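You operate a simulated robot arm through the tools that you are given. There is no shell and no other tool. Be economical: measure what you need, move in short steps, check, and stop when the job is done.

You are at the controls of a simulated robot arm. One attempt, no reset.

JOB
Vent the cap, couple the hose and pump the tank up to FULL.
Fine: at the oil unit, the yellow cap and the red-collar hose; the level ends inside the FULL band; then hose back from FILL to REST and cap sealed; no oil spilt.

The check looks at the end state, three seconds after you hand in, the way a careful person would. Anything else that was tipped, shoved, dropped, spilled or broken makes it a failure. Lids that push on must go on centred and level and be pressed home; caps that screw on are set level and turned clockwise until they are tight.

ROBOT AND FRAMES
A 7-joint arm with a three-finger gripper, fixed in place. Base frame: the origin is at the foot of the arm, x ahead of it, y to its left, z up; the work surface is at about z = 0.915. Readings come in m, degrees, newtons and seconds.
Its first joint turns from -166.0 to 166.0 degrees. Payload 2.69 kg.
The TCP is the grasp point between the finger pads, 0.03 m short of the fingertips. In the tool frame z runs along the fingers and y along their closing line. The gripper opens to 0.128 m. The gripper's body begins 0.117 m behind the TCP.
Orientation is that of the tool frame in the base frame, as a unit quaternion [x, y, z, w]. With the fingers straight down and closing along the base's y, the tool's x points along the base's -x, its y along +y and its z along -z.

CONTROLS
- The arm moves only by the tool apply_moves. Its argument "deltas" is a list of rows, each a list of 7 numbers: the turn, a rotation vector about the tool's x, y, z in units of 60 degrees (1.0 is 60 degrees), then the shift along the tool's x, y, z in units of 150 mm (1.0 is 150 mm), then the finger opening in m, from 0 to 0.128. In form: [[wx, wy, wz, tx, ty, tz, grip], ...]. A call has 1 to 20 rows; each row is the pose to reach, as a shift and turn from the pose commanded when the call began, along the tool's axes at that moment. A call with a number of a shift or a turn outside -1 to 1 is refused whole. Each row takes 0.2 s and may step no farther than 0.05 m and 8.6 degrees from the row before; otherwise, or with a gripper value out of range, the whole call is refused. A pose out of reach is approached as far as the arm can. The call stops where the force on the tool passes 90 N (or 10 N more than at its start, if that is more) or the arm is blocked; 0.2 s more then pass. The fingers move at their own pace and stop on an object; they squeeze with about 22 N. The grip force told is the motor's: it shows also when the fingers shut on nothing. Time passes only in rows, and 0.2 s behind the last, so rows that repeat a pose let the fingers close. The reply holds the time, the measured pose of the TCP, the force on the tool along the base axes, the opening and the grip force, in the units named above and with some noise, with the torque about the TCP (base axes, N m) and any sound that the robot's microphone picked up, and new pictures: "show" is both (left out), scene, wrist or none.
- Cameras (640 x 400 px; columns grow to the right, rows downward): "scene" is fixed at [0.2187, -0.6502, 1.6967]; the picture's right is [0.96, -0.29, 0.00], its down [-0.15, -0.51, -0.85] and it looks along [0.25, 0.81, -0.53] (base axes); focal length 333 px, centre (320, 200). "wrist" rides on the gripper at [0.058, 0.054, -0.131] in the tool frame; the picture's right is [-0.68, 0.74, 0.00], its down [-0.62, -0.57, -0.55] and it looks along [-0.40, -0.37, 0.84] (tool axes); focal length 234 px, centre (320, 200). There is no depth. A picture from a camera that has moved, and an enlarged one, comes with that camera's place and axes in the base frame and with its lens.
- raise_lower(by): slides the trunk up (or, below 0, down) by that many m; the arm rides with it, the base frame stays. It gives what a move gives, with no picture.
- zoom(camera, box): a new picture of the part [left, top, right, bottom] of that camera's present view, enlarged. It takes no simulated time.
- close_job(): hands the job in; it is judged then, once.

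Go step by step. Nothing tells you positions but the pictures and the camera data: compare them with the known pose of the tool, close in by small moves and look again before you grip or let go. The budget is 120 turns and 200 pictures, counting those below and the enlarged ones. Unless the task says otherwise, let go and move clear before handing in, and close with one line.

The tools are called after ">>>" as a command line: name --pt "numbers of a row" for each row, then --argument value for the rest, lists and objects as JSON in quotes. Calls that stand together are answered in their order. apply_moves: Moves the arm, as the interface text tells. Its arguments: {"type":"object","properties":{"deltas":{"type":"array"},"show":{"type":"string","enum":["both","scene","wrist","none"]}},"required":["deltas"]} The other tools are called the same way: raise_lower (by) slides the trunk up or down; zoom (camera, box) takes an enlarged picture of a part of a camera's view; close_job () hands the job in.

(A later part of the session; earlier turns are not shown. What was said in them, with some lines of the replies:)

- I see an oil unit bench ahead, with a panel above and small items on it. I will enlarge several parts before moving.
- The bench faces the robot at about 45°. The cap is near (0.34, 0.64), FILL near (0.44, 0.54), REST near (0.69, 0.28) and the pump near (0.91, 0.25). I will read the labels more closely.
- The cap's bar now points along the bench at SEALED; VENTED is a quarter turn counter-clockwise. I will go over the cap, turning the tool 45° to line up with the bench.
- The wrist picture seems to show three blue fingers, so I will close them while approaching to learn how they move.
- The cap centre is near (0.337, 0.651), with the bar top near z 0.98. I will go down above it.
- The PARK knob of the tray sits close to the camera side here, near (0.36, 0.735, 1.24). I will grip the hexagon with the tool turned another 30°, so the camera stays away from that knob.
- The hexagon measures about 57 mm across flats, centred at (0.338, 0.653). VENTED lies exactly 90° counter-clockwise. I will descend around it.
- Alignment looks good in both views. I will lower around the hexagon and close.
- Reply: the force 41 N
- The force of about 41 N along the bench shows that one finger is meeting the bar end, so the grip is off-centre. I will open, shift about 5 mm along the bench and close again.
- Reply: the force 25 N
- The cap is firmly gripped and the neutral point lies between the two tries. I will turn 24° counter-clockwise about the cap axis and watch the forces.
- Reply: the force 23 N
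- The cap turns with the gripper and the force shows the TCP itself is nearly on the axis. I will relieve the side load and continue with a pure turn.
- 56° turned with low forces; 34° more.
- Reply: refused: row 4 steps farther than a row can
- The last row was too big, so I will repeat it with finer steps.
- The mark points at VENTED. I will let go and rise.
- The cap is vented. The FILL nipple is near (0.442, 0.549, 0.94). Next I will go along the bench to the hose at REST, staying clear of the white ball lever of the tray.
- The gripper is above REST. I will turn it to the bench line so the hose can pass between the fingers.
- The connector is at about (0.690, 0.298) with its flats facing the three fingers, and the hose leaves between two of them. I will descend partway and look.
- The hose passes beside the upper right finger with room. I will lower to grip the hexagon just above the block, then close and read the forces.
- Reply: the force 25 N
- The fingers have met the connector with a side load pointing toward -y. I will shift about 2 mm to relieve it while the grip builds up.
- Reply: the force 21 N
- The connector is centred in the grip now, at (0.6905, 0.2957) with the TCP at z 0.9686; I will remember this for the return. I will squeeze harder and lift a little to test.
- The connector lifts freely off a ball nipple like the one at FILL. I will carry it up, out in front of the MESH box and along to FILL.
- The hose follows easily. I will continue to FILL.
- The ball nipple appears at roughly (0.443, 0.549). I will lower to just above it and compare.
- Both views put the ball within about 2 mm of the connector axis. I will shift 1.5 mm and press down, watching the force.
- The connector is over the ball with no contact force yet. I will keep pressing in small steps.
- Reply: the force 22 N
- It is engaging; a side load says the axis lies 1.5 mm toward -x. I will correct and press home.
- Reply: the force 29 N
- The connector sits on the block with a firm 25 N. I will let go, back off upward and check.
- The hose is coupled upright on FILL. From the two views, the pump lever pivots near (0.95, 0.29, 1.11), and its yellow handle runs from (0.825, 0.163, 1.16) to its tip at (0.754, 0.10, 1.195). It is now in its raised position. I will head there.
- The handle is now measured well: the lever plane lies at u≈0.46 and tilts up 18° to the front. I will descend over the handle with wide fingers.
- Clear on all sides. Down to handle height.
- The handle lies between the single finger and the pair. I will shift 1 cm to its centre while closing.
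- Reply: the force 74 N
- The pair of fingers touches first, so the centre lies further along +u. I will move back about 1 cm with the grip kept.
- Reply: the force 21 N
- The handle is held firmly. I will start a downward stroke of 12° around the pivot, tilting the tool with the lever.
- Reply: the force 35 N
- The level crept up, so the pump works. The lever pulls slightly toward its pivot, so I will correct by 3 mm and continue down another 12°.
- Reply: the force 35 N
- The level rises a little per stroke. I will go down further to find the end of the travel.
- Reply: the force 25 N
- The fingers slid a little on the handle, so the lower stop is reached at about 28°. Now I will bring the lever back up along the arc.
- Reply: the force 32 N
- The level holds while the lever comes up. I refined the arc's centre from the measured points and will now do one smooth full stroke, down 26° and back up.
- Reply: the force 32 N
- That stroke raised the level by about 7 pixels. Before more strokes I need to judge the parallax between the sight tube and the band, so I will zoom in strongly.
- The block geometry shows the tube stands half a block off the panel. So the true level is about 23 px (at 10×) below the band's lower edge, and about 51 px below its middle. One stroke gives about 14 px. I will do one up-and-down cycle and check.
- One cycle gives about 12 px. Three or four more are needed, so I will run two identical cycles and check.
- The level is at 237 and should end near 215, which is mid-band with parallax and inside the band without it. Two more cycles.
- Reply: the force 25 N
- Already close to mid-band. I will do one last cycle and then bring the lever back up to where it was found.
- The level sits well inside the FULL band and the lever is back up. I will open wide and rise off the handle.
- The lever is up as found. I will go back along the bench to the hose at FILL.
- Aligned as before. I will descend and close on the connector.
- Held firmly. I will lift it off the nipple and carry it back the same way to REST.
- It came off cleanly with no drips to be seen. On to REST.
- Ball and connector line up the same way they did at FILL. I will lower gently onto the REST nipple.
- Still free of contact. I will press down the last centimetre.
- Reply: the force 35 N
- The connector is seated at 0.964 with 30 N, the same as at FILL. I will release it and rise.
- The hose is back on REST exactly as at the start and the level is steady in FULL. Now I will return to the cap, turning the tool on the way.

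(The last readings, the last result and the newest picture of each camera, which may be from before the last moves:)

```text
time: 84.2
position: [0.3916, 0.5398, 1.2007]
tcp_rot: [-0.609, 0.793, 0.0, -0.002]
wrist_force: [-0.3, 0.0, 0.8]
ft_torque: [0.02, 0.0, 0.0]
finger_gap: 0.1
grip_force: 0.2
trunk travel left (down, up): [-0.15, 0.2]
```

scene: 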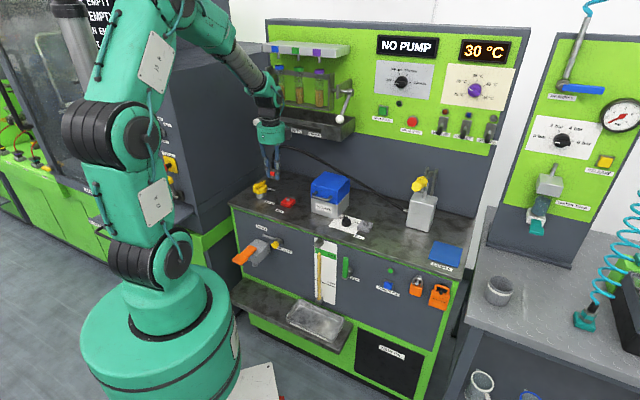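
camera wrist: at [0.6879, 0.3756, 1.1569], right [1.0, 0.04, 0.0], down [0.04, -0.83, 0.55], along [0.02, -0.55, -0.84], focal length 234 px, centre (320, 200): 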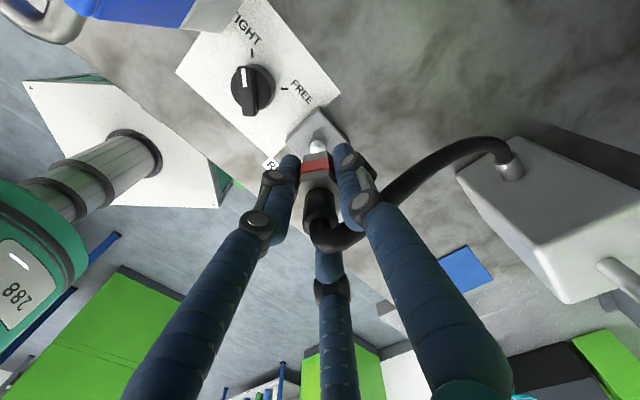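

>>> apply_moves --pt "0 0 0 -0.2 0.17 0 0.1" --pt "0 0 0 -0.4 0.34 0.1 0.1" --pt "0 0 0 -0.63 0.525 0.25 0.1" --pt "0 0 0 -0.63 0.525 0.5 0.1" --pt "0 0 0 -0.63 0.525 0.7 0.1" --show "wrist"

>>> zoom --camera "wrist" --box '[220, 60, 420, 220]'

```text
time: 85.4
position: [0.3409, 0.6512, 1.0965]
tcp_rot: [-0.609, 0.793, 0.0, 0.0]
wrist_force: [0.3, 0.0, -0.5]
ft_torque: [-0.03, -0.01, -0.04]
finger_gap: 0.0998
grip_force: 0.1
trunk travel left (down, up): [-0.15, 0.2]
camera wrist: at [0.2724, 0.6092, 1.2276], right [-0.54, 0.84, 0.0], down [0.71, 0.45, 0.55], along [0.46, 0.29, -0.84], focal length 234 px, centre (320, 200)
```

wrist: 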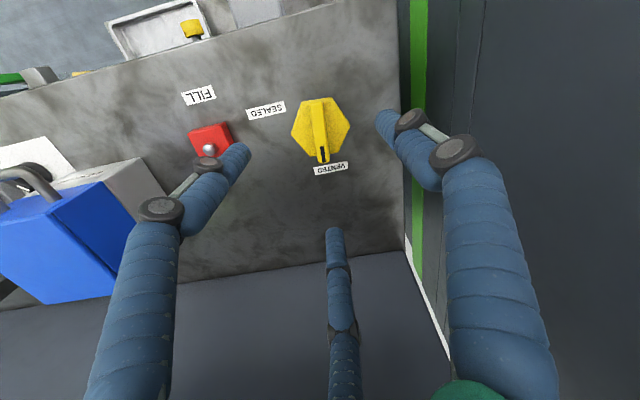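

```text
2.50 times, centred on (320, 140) of wrist
camera zoom: at [0.2724, 0.6092, 1.2276], right [-0.54, 0.84, 0.0], down [0.71, 0.45, 0.55], along [0.46, 0.29, -0.84], focal length 585 px, centre (320, 350)
```

zoom: 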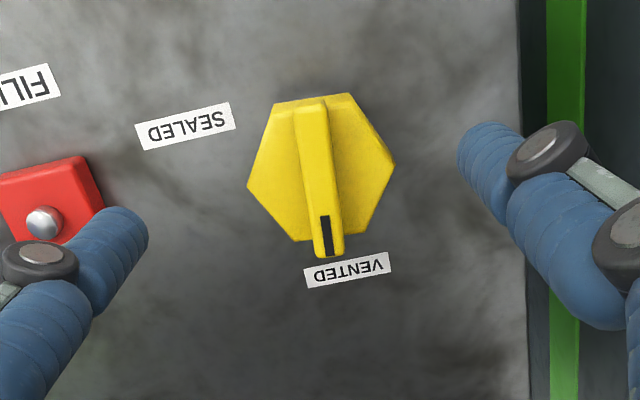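

Aligned over the vented cap in the pose where I left it. I will descend and grip.

>>> apply_moves --pt "0 0 0 0 0 0.22 0.1" --pt "0 0 0 0 0 0.44 0.1" --pt "0 0 0 0 0 0.66 0.1" --pt "0 0 0 0 0 0.88 0.1" --pt "0 0 0 0 0 0.88 0.075" --pt "0 0 0 0 0 0.88 0.05" --pt "0 0 0 0 0 0.88 0.05" --show "wrist"

```text
time: 87.0
position: [0.3403, 0.651, 0.964]
tcp_rot: [-0.609, 0.793, 0.001, 0.0]
wrist_force: [-1.7, 3.5, 4.8]
ft_torque: [-0.21, 0.84, 0.02]
finger_gap: 0.0623
grip_force: 45.1
trunk travel left (down, up): [-0.15, 0.2]
camera wrist: at [0.2722, 0.61, 1.095], right [-0.54, 0.84, 0.0], down [0.71, 0.45, 0.55], along [0.46, 0.29, -0.84], focal length 234 px, centre (320, 200)
```

wrist: 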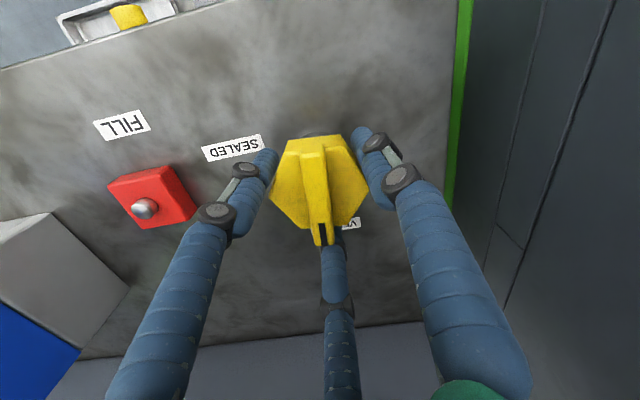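

Gripped without side load. I will turn clockwise 56° first.

>>> apply_moves --pt "0 0 0.1333 0 0 0 0.05" --pt "0 0 0.2667 0 0 0 0.05" --pt "0 0 0.4 0 0 0 0.05" --pt "0 0 0.5333 0 0 0 0.05" --pt "0 0 0.6667 0 0 0 0.05" --pt "0 0 0.8 0 0 0 0.05" --pt "0 0 0.9333 0 0 0 0.05" --show "none"

```text
time: 88.6
position: [0.3397, 0.6504, 0.9643]
tcp_rot: [-0.165, 0.986, 0.0, -0.001]
wrist_force: [1.6, 6.5, -0.9]
ft_torque: [0.95, 0.63, 0.01]
finger_gap: 0.0622
grip_force: 44.8
trunk travel left (down, up): [-0.15, 0.2]
```

>>> apply_moves --pt "0 0 0.12 0 0 0 0.05" --pt "0 0 0.24 0 0 0 0.05" --pt "0 0 0.36 0 0 0 0.05" --pt "0 0 0.47 0 0 0 0.05" --pt "0 0 0.567 0 0 0 0.05" --show "wrist"

>>> zoom --camera "wrist" --box '[220, 90, 420, 250]'

```text
time: 89.8
position: [0.3395, 0.6504, 0.9644]
tcp_rot: [0.131, 0.991, -0.001, 0.0]
wrist_force: [-1.5, 3.6, 0.5]
ft_torque: [0.28, 0.75, 1.5]
finger_gap: 0.0634
grip_force: 45.2
trunk travel left (down, up): [-0.15, 0.2]
camera wrist: at [0.2965, 0.7186, 1.0947], right [0.84, 0.53, 0.0], down [0.45, -0.71, 0.55], along [0.29, -0.47, -0.84], focal length 234 px, centre (320, 200)
```

wrist: 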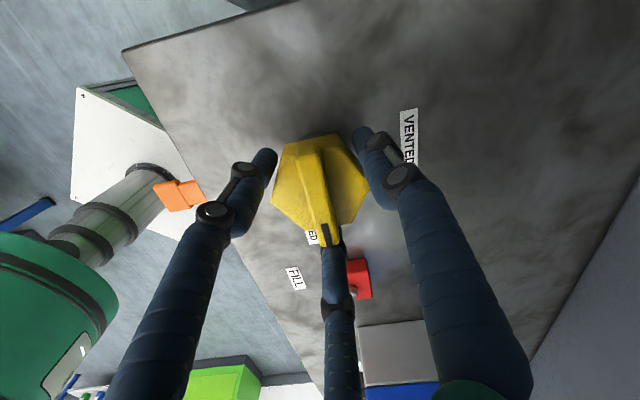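

```text
2.50 times, centred on (320, 170) of wrist
camera zoom: at [0.2965, 0.7186, 1.0947], right [0.84, 0.53, 0.0], down [0.45, -0.71, 0.55], along [0.29, -0.47, -0.84], focal length 585 px, centre (320, 275)
```

zoom: 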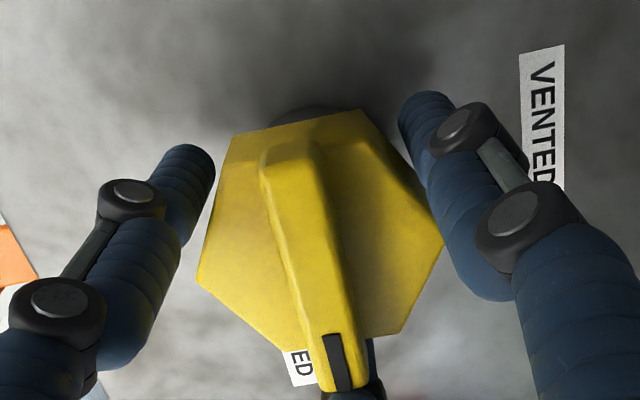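

The mark is at SEALED and a torque of 1.5 N·m shows the stop. I will add a small nudge to make it tight.

>>> apply_moves --pt "0 0 0.04 0 0 0 0.05" --pt "0 0 0.06 0 0 0 0.05" --show "none"

```text
time: 90.4
position: [0.3386, 0.6498, 0.9632]
tcp_rot: [0.162, 0.987, -0.001, 0.0]
wrist_force: [-9.0, 1.8, 0.9]
ft_torque: [0.24, 0.99, 2.28]
finger_gap: 0.0626
grip_force: 44.8
trunk travel left (down, up): [-0.15, 0.2]
```

The torque rose to 2.3 N·m, so the cap is tight. I will release and rise clear.

>>> apply_moves --pt "0 0 -0.03 0 0 0 0.05" --pt "0 0 -0.03 0 0 0 0.1" --pt "0 0 -0.03 0 0 0 0.1" --pt "0 0 -0.03 0 0 -0.2 0.1" --pt "0 0 -0.03 0 0 -0.5 0.1" --pt "0 0 -0.03 0 0 -0.8 0.1" --pt "0 0 -0.03 0 0 -1 0.1" --show "both"

>>> zoom --camera "scene" --box '[244, 165, 324, 215]'

>>> zoom --camera "wrist" --box '[240, 60, 400, 180]'

>>> zoom --camera "scene" --box '[310, 232, 342, 272]'

```text
time: 92.0
position: [0.3402, 0.6504, 1.1148]
tcp_rot: [0.147, 0.989, -0.001, -0.001]
wrist_force: [-0.2, 0.5, -0.8]
ft_torque: [0.02, -0.04, 0.01]
finger_gap: 0.1002
grip_force: 0.1
trunk travel left (down, up): [-0.15, 0.2]
camera wrist: at [0.2982, 0.7199, 1.2452], right [0.86, 0.51, 0.0], down [0.43, -0.72, 0.55], along [0.28, -0.47, -0.84], focal length 234 px, centre (320, 200)
```

scene: 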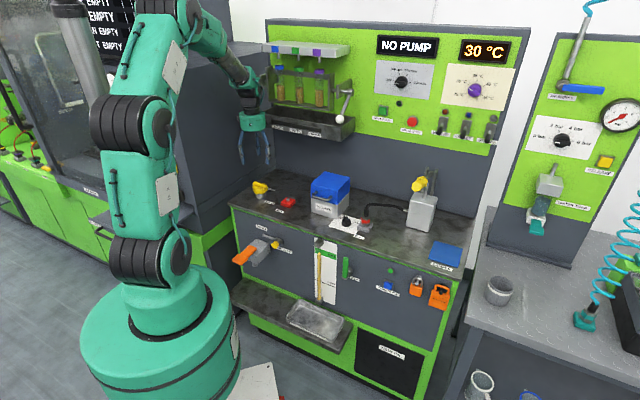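
wrist: 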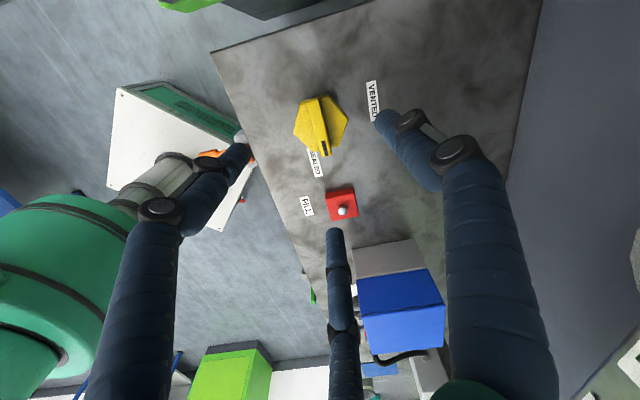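

```text
8.00 times, centred on (284, 190) of scene
camera zoom: at [0.2187, -0.6502, 1.6967], right [0.96, -0.29, 0.0], down [-0.15, -0.51, -0.85], along [0.25, 0.81, -0.53], focal length 2668 px, centre (608, 280)
```

zoom: 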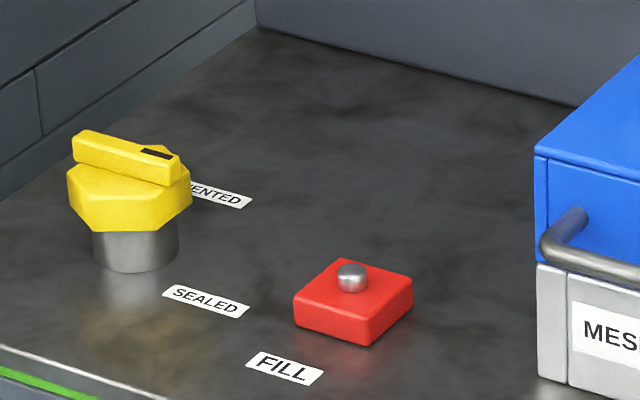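

```text
3.33 times, centred on (320, 120) of wrist
camera zoom: at [0.2982, 0.7199, 1.2452], right [0.86, 0.51, 0.0], down [0.43, -0.72, 0.55], along [0.28, -0.47, -0.84], focal length 781 px, centre (320, 467)
```

zoom: 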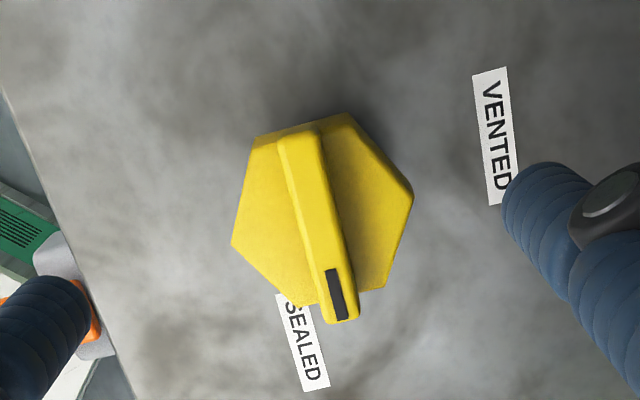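

```text
10.00 times, centred on (326, 252) of scene
camera zoom: at [0.2187, -0.6502, 1.6967], right [0.96, -0.29, 0.0], down [-0.15, -0.51, -0.85], along [0.25, 0.81, -0.53], focal length 3334 px, centre (260, -320)
```

zoom: 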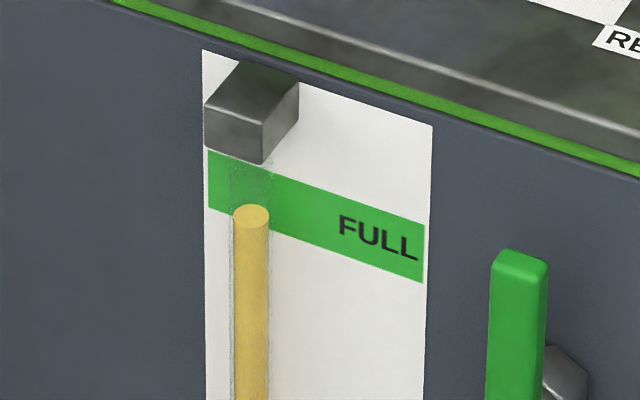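

The cap reads SEALED as at the start, the hose is on REST and the level is inside FULL. I will draw the arm back from the bench before handing in.

>>> apply_moves --pt "0 0 0 0.1 -0.2 -0.1 0.1" --pt "0 0 0 0.2 -0.4 -0.2 0.1" --pt "0 0 0 0.313 -0.588 -0.35 0.1" --show "scene"

```text
time: 92.8
position: [0.2695, 0.5795, 1.1662]
tcp_rot: [0.146, 0.989, -0.001, 0.0]
wrist_force: [0.2, 0.5, -0.1]
ft_torque: [-0.02, 0.04, -0.01]
finger_gap: 0.0998
grip_force: 0.1
trunk travel left (down, up): [-0.15, 0.2]
```

scene: 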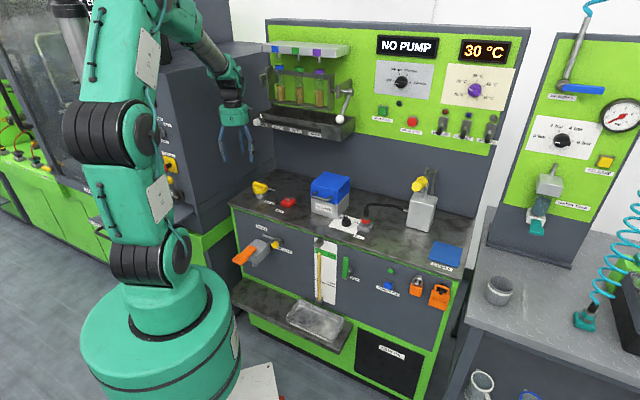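

Everything is in its final state and the arm is clear, so I am handing in.

>>> close_job

```text
The job is handed in.
```

The tank is pumped up into the FULL band, the red-collar hose is back on REST, the yellow cap is sealed tight and I saw no oil spilt; the job is handed in, result not yet known.
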